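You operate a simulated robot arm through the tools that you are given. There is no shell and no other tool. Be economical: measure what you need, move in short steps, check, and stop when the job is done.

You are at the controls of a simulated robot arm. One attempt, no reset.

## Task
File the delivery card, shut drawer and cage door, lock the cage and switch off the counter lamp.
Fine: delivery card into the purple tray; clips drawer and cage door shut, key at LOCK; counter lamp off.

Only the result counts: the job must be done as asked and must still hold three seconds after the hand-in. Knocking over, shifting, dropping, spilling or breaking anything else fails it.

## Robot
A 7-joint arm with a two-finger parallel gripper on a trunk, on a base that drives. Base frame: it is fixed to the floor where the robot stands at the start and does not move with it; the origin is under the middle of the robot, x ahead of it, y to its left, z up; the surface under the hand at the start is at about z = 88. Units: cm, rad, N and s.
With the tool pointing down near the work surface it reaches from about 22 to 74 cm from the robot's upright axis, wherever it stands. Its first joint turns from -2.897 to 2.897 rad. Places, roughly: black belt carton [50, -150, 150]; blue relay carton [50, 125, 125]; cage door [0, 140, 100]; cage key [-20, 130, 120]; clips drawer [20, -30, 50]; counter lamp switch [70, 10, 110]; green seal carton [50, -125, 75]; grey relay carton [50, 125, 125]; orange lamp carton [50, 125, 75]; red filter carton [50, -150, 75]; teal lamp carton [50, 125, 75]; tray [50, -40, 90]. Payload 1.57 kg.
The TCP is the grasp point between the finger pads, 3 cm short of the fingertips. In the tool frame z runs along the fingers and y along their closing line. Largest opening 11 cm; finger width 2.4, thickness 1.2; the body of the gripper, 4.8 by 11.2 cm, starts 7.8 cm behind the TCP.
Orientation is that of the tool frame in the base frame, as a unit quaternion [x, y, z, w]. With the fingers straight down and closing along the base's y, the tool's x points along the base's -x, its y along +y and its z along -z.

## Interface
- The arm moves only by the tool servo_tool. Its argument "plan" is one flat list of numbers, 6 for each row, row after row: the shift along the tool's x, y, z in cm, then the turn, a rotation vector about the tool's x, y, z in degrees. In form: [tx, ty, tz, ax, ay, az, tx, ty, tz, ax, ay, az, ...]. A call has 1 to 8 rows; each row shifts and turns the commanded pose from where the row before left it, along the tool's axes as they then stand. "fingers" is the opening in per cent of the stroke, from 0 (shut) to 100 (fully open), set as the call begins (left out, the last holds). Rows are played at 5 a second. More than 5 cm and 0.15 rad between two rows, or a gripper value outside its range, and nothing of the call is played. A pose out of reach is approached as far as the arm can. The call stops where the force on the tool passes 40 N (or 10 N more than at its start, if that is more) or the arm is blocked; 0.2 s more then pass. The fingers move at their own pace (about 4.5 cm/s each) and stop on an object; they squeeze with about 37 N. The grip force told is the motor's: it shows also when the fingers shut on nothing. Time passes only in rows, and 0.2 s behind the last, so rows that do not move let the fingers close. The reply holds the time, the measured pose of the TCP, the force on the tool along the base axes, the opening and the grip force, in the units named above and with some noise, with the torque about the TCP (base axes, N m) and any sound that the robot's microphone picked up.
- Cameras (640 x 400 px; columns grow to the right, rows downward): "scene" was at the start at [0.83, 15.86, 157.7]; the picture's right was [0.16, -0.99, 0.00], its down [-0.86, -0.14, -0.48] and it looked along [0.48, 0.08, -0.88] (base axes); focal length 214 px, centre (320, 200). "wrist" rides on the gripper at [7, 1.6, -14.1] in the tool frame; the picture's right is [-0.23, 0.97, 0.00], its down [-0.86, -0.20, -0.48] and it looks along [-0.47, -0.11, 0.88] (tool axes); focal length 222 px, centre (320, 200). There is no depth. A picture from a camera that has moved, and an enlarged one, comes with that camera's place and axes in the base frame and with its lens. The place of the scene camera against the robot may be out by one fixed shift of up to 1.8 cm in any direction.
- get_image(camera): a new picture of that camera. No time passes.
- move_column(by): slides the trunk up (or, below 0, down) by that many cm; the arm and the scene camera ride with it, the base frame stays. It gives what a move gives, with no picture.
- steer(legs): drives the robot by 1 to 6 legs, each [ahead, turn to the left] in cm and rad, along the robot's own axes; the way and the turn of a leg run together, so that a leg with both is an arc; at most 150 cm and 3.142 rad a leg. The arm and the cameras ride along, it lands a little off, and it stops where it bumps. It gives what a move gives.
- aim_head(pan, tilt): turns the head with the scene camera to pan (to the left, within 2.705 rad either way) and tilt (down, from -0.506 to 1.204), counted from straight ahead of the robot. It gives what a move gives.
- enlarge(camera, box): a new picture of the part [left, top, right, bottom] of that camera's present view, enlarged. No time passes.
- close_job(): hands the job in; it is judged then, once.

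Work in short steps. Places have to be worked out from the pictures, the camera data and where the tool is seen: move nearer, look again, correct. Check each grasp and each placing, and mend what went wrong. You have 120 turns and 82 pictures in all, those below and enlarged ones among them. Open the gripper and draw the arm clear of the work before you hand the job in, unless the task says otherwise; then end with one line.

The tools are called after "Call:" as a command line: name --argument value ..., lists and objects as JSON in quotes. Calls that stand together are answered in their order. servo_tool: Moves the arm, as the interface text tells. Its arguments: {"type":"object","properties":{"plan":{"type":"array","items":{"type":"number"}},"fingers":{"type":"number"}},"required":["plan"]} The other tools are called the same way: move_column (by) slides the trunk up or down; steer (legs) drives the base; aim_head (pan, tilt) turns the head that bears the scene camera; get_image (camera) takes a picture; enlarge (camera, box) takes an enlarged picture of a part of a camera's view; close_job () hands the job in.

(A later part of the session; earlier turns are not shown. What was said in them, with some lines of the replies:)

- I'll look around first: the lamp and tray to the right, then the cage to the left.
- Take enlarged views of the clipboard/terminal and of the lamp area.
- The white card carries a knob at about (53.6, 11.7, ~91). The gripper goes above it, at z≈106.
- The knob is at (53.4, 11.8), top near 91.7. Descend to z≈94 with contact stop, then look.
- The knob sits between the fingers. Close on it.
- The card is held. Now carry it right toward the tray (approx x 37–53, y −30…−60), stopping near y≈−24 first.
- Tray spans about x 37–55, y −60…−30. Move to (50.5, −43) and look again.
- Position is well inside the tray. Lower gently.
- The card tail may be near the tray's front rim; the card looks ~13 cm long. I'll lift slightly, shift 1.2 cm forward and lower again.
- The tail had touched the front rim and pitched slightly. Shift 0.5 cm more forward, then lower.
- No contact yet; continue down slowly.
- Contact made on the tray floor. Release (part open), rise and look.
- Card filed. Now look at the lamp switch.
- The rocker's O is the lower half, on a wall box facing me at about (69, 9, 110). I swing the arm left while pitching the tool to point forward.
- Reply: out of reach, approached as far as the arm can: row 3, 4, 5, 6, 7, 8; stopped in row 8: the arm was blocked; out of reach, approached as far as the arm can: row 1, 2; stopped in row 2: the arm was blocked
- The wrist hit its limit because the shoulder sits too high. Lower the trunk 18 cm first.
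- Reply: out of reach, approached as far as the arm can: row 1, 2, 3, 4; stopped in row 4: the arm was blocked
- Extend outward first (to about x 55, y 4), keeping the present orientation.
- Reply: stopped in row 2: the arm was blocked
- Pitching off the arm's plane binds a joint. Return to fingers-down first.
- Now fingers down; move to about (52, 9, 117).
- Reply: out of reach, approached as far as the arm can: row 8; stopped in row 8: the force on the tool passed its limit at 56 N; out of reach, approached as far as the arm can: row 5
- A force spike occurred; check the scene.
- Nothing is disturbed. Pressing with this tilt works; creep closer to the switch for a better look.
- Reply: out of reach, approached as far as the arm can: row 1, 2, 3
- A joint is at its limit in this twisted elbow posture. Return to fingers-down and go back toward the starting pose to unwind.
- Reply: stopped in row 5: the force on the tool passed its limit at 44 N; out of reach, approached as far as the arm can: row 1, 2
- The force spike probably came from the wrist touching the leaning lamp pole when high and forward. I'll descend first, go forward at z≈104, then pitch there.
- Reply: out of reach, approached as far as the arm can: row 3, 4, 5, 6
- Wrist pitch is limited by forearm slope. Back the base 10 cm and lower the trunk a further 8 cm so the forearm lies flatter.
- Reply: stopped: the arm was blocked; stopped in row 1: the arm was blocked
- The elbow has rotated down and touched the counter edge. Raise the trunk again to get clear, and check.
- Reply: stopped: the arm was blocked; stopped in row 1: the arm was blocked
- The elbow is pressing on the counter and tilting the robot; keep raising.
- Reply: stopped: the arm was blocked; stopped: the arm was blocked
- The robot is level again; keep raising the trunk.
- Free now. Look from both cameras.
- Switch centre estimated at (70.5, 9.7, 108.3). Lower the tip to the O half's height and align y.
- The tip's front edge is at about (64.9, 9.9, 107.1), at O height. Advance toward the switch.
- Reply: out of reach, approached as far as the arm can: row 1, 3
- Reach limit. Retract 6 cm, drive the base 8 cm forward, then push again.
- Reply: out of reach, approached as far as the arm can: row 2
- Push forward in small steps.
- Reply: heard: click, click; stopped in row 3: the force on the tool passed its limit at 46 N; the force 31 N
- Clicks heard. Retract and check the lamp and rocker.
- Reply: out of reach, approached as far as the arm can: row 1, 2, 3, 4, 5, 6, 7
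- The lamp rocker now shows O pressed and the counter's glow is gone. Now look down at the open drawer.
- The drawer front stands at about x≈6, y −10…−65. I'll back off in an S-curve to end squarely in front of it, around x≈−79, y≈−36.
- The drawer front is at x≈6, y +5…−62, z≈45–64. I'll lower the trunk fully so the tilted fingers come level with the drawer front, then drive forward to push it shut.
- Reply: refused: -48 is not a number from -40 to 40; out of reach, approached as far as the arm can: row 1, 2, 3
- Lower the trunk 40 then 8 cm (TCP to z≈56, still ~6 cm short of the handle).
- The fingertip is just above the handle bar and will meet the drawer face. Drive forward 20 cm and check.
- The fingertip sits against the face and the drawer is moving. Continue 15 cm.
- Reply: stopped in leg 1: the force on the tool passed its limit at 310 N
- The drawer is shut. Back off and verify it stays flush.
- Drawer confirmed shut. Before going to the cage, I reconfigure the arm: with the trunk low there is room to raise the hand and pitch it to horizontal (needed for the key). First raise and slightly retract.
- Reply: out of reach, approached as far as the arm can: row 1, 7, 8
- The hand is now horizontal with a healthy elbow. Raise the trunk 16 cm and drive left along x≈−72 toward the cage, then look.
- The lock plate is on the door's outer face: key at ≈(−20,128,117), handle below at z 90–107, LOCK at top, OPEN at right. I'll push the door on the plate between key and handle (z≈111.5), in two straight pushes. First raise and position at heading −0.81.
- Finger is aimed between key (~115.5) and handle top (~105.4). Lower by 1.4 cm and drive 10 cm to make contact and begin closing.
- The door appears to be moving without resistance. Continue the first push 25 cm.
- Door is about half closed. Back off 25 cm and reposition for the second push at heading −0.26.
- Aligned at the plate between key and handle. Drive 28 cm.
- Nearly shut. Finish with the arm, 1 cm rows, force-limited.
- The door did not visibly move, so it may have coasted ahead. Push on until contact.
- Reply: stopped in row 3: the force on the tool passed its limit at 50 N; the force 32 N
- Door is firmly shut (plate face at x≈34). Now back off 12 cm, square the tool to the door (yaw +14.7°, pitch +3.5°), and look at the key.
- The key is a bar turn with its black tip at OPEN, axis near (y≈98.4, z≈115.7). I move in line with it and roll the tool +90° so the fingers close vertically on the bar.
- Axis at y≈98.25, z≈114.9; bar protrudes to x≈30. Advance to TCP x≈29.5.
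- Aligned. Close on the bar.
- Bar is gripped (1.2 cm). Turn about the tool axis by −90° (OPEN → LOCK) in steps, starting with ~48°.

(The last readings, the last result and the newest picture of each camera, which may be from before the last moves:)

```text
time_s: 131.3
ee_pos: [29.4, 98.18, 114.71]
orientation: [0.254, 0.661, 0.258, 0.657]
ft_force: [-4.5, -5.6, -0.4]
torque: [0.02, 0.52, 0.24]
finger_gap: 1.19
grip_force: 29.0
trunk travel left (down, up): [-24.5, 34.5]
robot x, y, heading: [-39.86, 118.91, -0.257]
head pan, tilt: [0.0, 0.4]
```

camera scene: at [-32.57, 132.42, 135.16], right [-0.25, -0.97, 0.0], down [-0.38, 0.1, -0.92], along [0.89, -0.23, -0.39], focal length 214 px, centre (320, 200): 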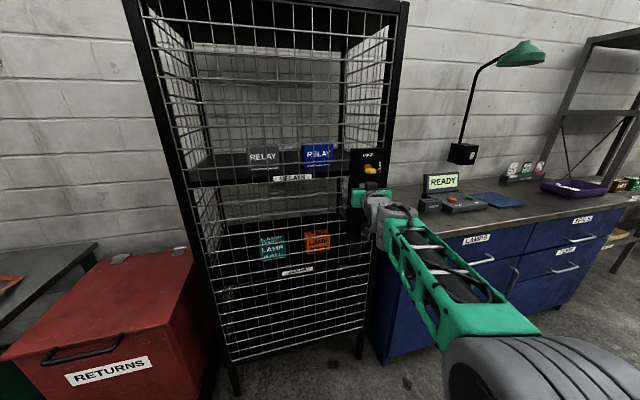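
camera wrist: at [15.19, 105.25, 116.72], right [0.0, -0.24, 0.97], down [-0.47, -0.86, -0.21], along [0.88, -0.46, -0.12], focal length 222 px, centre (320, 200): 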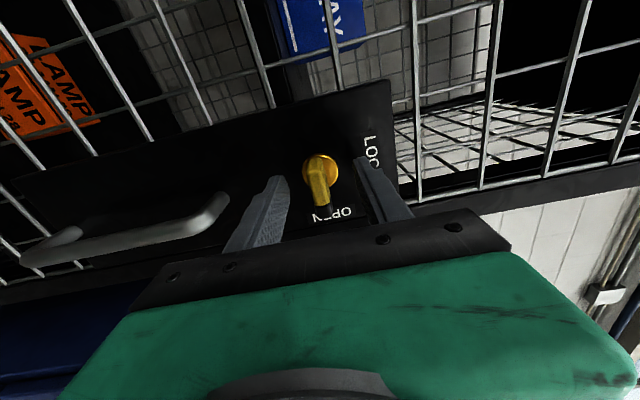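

Turning well with low forces. Continue to the full 90° plus a little.

Call:
servo_tool --plan '[0, 0, 0, 0, 0, -8, 0, 0, 0, 0, 0, -8, 0, 0, 0, 0, 0, -8, 0, 0, 0, 0, 0, -8, 0, 0, 0, 0, 0, -8, 0, 0, 0, 0, 0, -3, 0, 0, 0, 0, 0, 0]'

Call:
enlarge --camera "scene" --box '[330, 120, 410, 200]'

```text
time_s: 132.9
ee_pos: [29.39, 98.02, 114.7]
orientation: [-0.006, 0.708, 0.001, 0.706]
ft_force: [-15.5, -8.2, -9.4]
torque: [0.59, 0.14, -0.56]
finger_gap: 1.21
grip_force: 29.5
trunk travel left (down, up): [-24.5, 34.5]
robot x, y, heading: [-40.22, 118.88, -0.256]
head pan, tilt: [0.0, 0.4]
```

```text
5.00 times, centred on (370, 160) of scene
camera zoom: at [-32.73, 132.27, 135.17], right [-0.26, -0.97, 0.0], down [-0.38, 0.1, -0.92], along [0.89, -0.23, -0.39], focal length 1072 px, centre (70, 400)
```

zoom: 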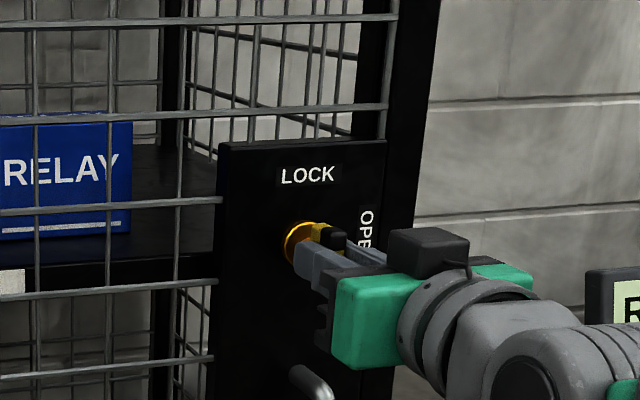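

The black tip now points up at LOCK. Release, back off and check.

Call:
servo_tool --plan '[0, 0, 0, 0, 0, 0, 0, 0, 0, 0, 0, 0, 0, 0, 0, 0, 0, 0]' --fingers 50

Call:
servo_tool --plan '[0, 0, -3, 0, 0, 0, 0, 0, -4, 0, 0, 0, 0, 0, -4, 0, 0, 0, 2, 0, -4, 0, 0, 0, 3, 0, -3, 0, 0, 0, 3, 0, 0, 0, 0, 0]'

Call:
enlarge --camera "scene" --box '[330, 120, 410, 200]'

```text
time_s: 133.7
ee_pos: [29.49, 98.25, 114.85]
orientation: [-0.006, 0.708, 0.0, 0.707]
ft_force: [-0.5, 0.4, 0.2]
torque: [0.0, -0.01, 0.0]
finger_gap: 5.5
grip_force: 0.1
trunk travel left (down, up): [-24.5, 34.5]
robot x, y, heading: [-39.83, 118.8, -0.254]
head pan, tilt: [0.0, 0.4]
```

```text
time_s: 135.1
ee_pos: [11.41, 98.53, 106.91]
orientation: [-0.006, 0.707, 0.0, 0.707]
ft_force: [-0.4, -0.5, 0.0]
torque: [-0.02, 0.0, -0.03]
finger_gap: 5.51
grip_force: 0.1
trunk travel left (down, up): [-24.5, 34.5]
robot x, y, heading: [-40.13, 118.93, -0.254]
head pan, tilt: [0.0, 0.4]
```

```text
5.00 times, centred on (370, 160) of scene
camera zoom: at [-32.62, 132.43, 135.16], right [-0.25, -0.97, 0.0], down [-0.38, 0.1, -0.92], along [0.89, -0.23, -0.39], focal length 1072 px, centre (70, 400)
```

zoom: 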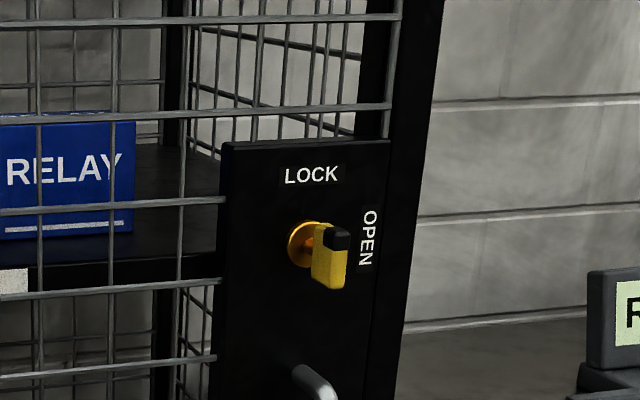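

Key at LOCK. Back the base away and check the lamp, drawer, tray once more.

Call:
steer --legs '[[-30, 0]]'

Call:
aim_head --pan -0.45 --tilt 0.35

Call:
get_image --camera "scene"

```text
time_s: 137.1
ee_pos: [-17.08, 105.75, 106.73]
orientation: [-0.003, 0.708, -0.003, 0.706]
ft_force: [0.5, 0.3, 1.2]
torque: [0.01, -0.05, 0.02]
finger_gap: 5.5
grip_force: 0.1
trunk travel left (down, up): [-24.5, 34.5]
robot x, y, heading: [-68.66, 126.86, -0.264]
head pan, tilt: [0.0, 0.4]
```

```text
time_s: 138.0
ee_pos: [-17.2, 105.69, 106.84]
orientation: [-0.003, 0.708, -0.002, 0.707]
ft_force: [-0.4, 0.1, -0.1]
torque: [-0.01, 0.0, -0.01]
finger_gap: 5.51
grip_force: 0.1
trunk travel left (down, up): [-24.5, 34.5]
robot x, y, heading: [-68.88, 126.48, -0.26]
head pan, tilt: [-0.45, 0.351]
```

```text
13 pictures are left
camera scene: at [-62.94, 136.32, 135.61], right [-0.65, -0.76, 0.0], down [-0.26, 0.22, -0.94], along [0.71, -0.61, -0.34], focal length 214 px, centre (320, 200)
```

scene: 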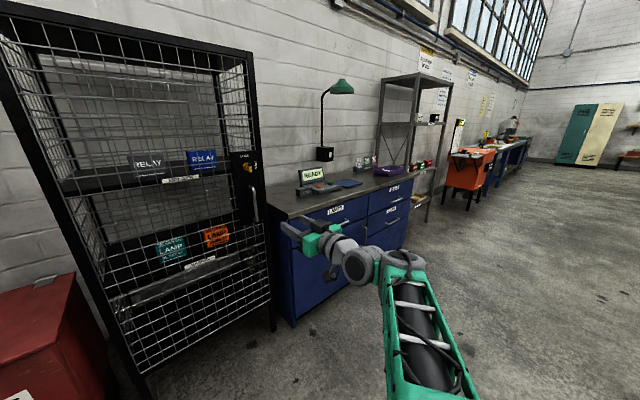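

Call:
enlarge --camera "scene" --box '[290, 70, 430, 260]'

Call:
enlarge --camera "scene" --box '[300, 135, 345, 170]'

Call:
enlarge --camera "scene" --box '[190, 130, 290, 330]'

```text
2.11 times, centred on (360, 165) of scene
camera zoom: at [-62.94, 136.32, 135.61], right [-0.65, -0.76, 0.0], down [-0.26, 0.22, -0.94], along [0.71, -0.61, -0.34], focal length 452 px, centre (236, 274)
```

zoom: 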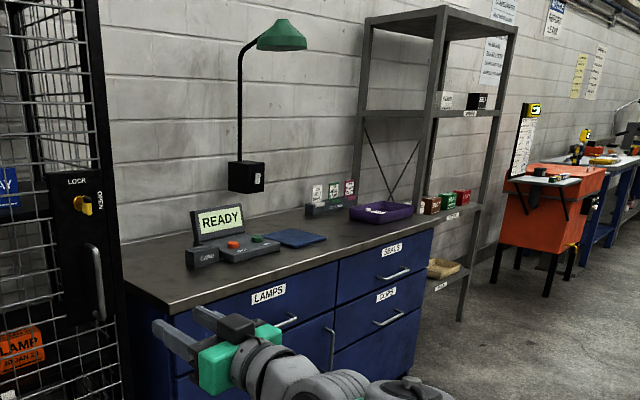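

```text
11.43 times, centred on (322, 152) of scene
camera zoom: at [-62.94, 136.32, 135.61], right [-0.65, -0.76, 0.0], down [-0.26, 0.22, -0.94], along [0.71, -0.61, -0.34], focal length 2451 px, centre (291, 743)
```

zoom: 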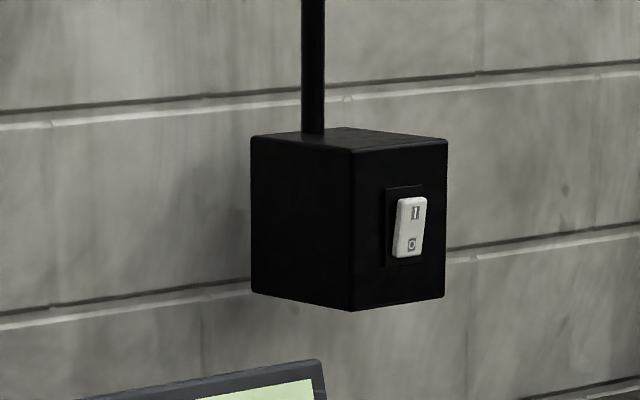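

```text
2.00 times, centred on (240, 230) of scene
camera zoom: at [-62.94, 136.32, 135.61], right [-0.65, -0.76, 0.0], down [-0.26, 0.22, -0.94], along [0.71, -0.61, -0.34], focal length 429 px, centre (480, 140)
```

zoom: 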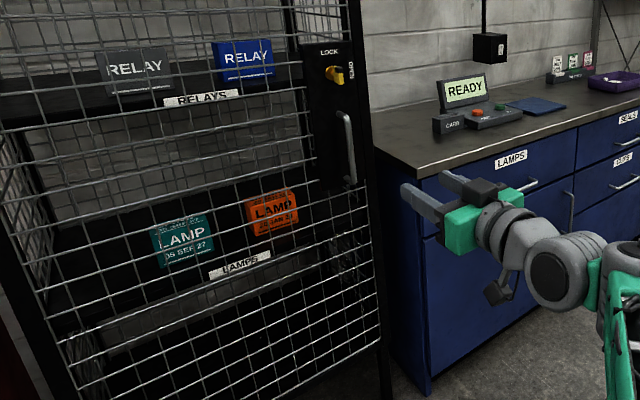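

The rocker's O side is in, so the lamp is off. The drawer and door are shut, the key is at LOCK and the card is in the tray. The arm is clear and the gripper open, so I hand in.

Call:
close_job

```text
The job is handed in.
```

The job is handed in: the card is in the purple tray, the clips drawer and cage door are shut, the key is at LOCK and the counter lamp is off. The arm bumped a few things on the way: two force spikes near the lamp (up to 56 N), the elbow on the counter edge, and a 310 N hit as the drawer closed. Nothing looked moved in the last pictures.
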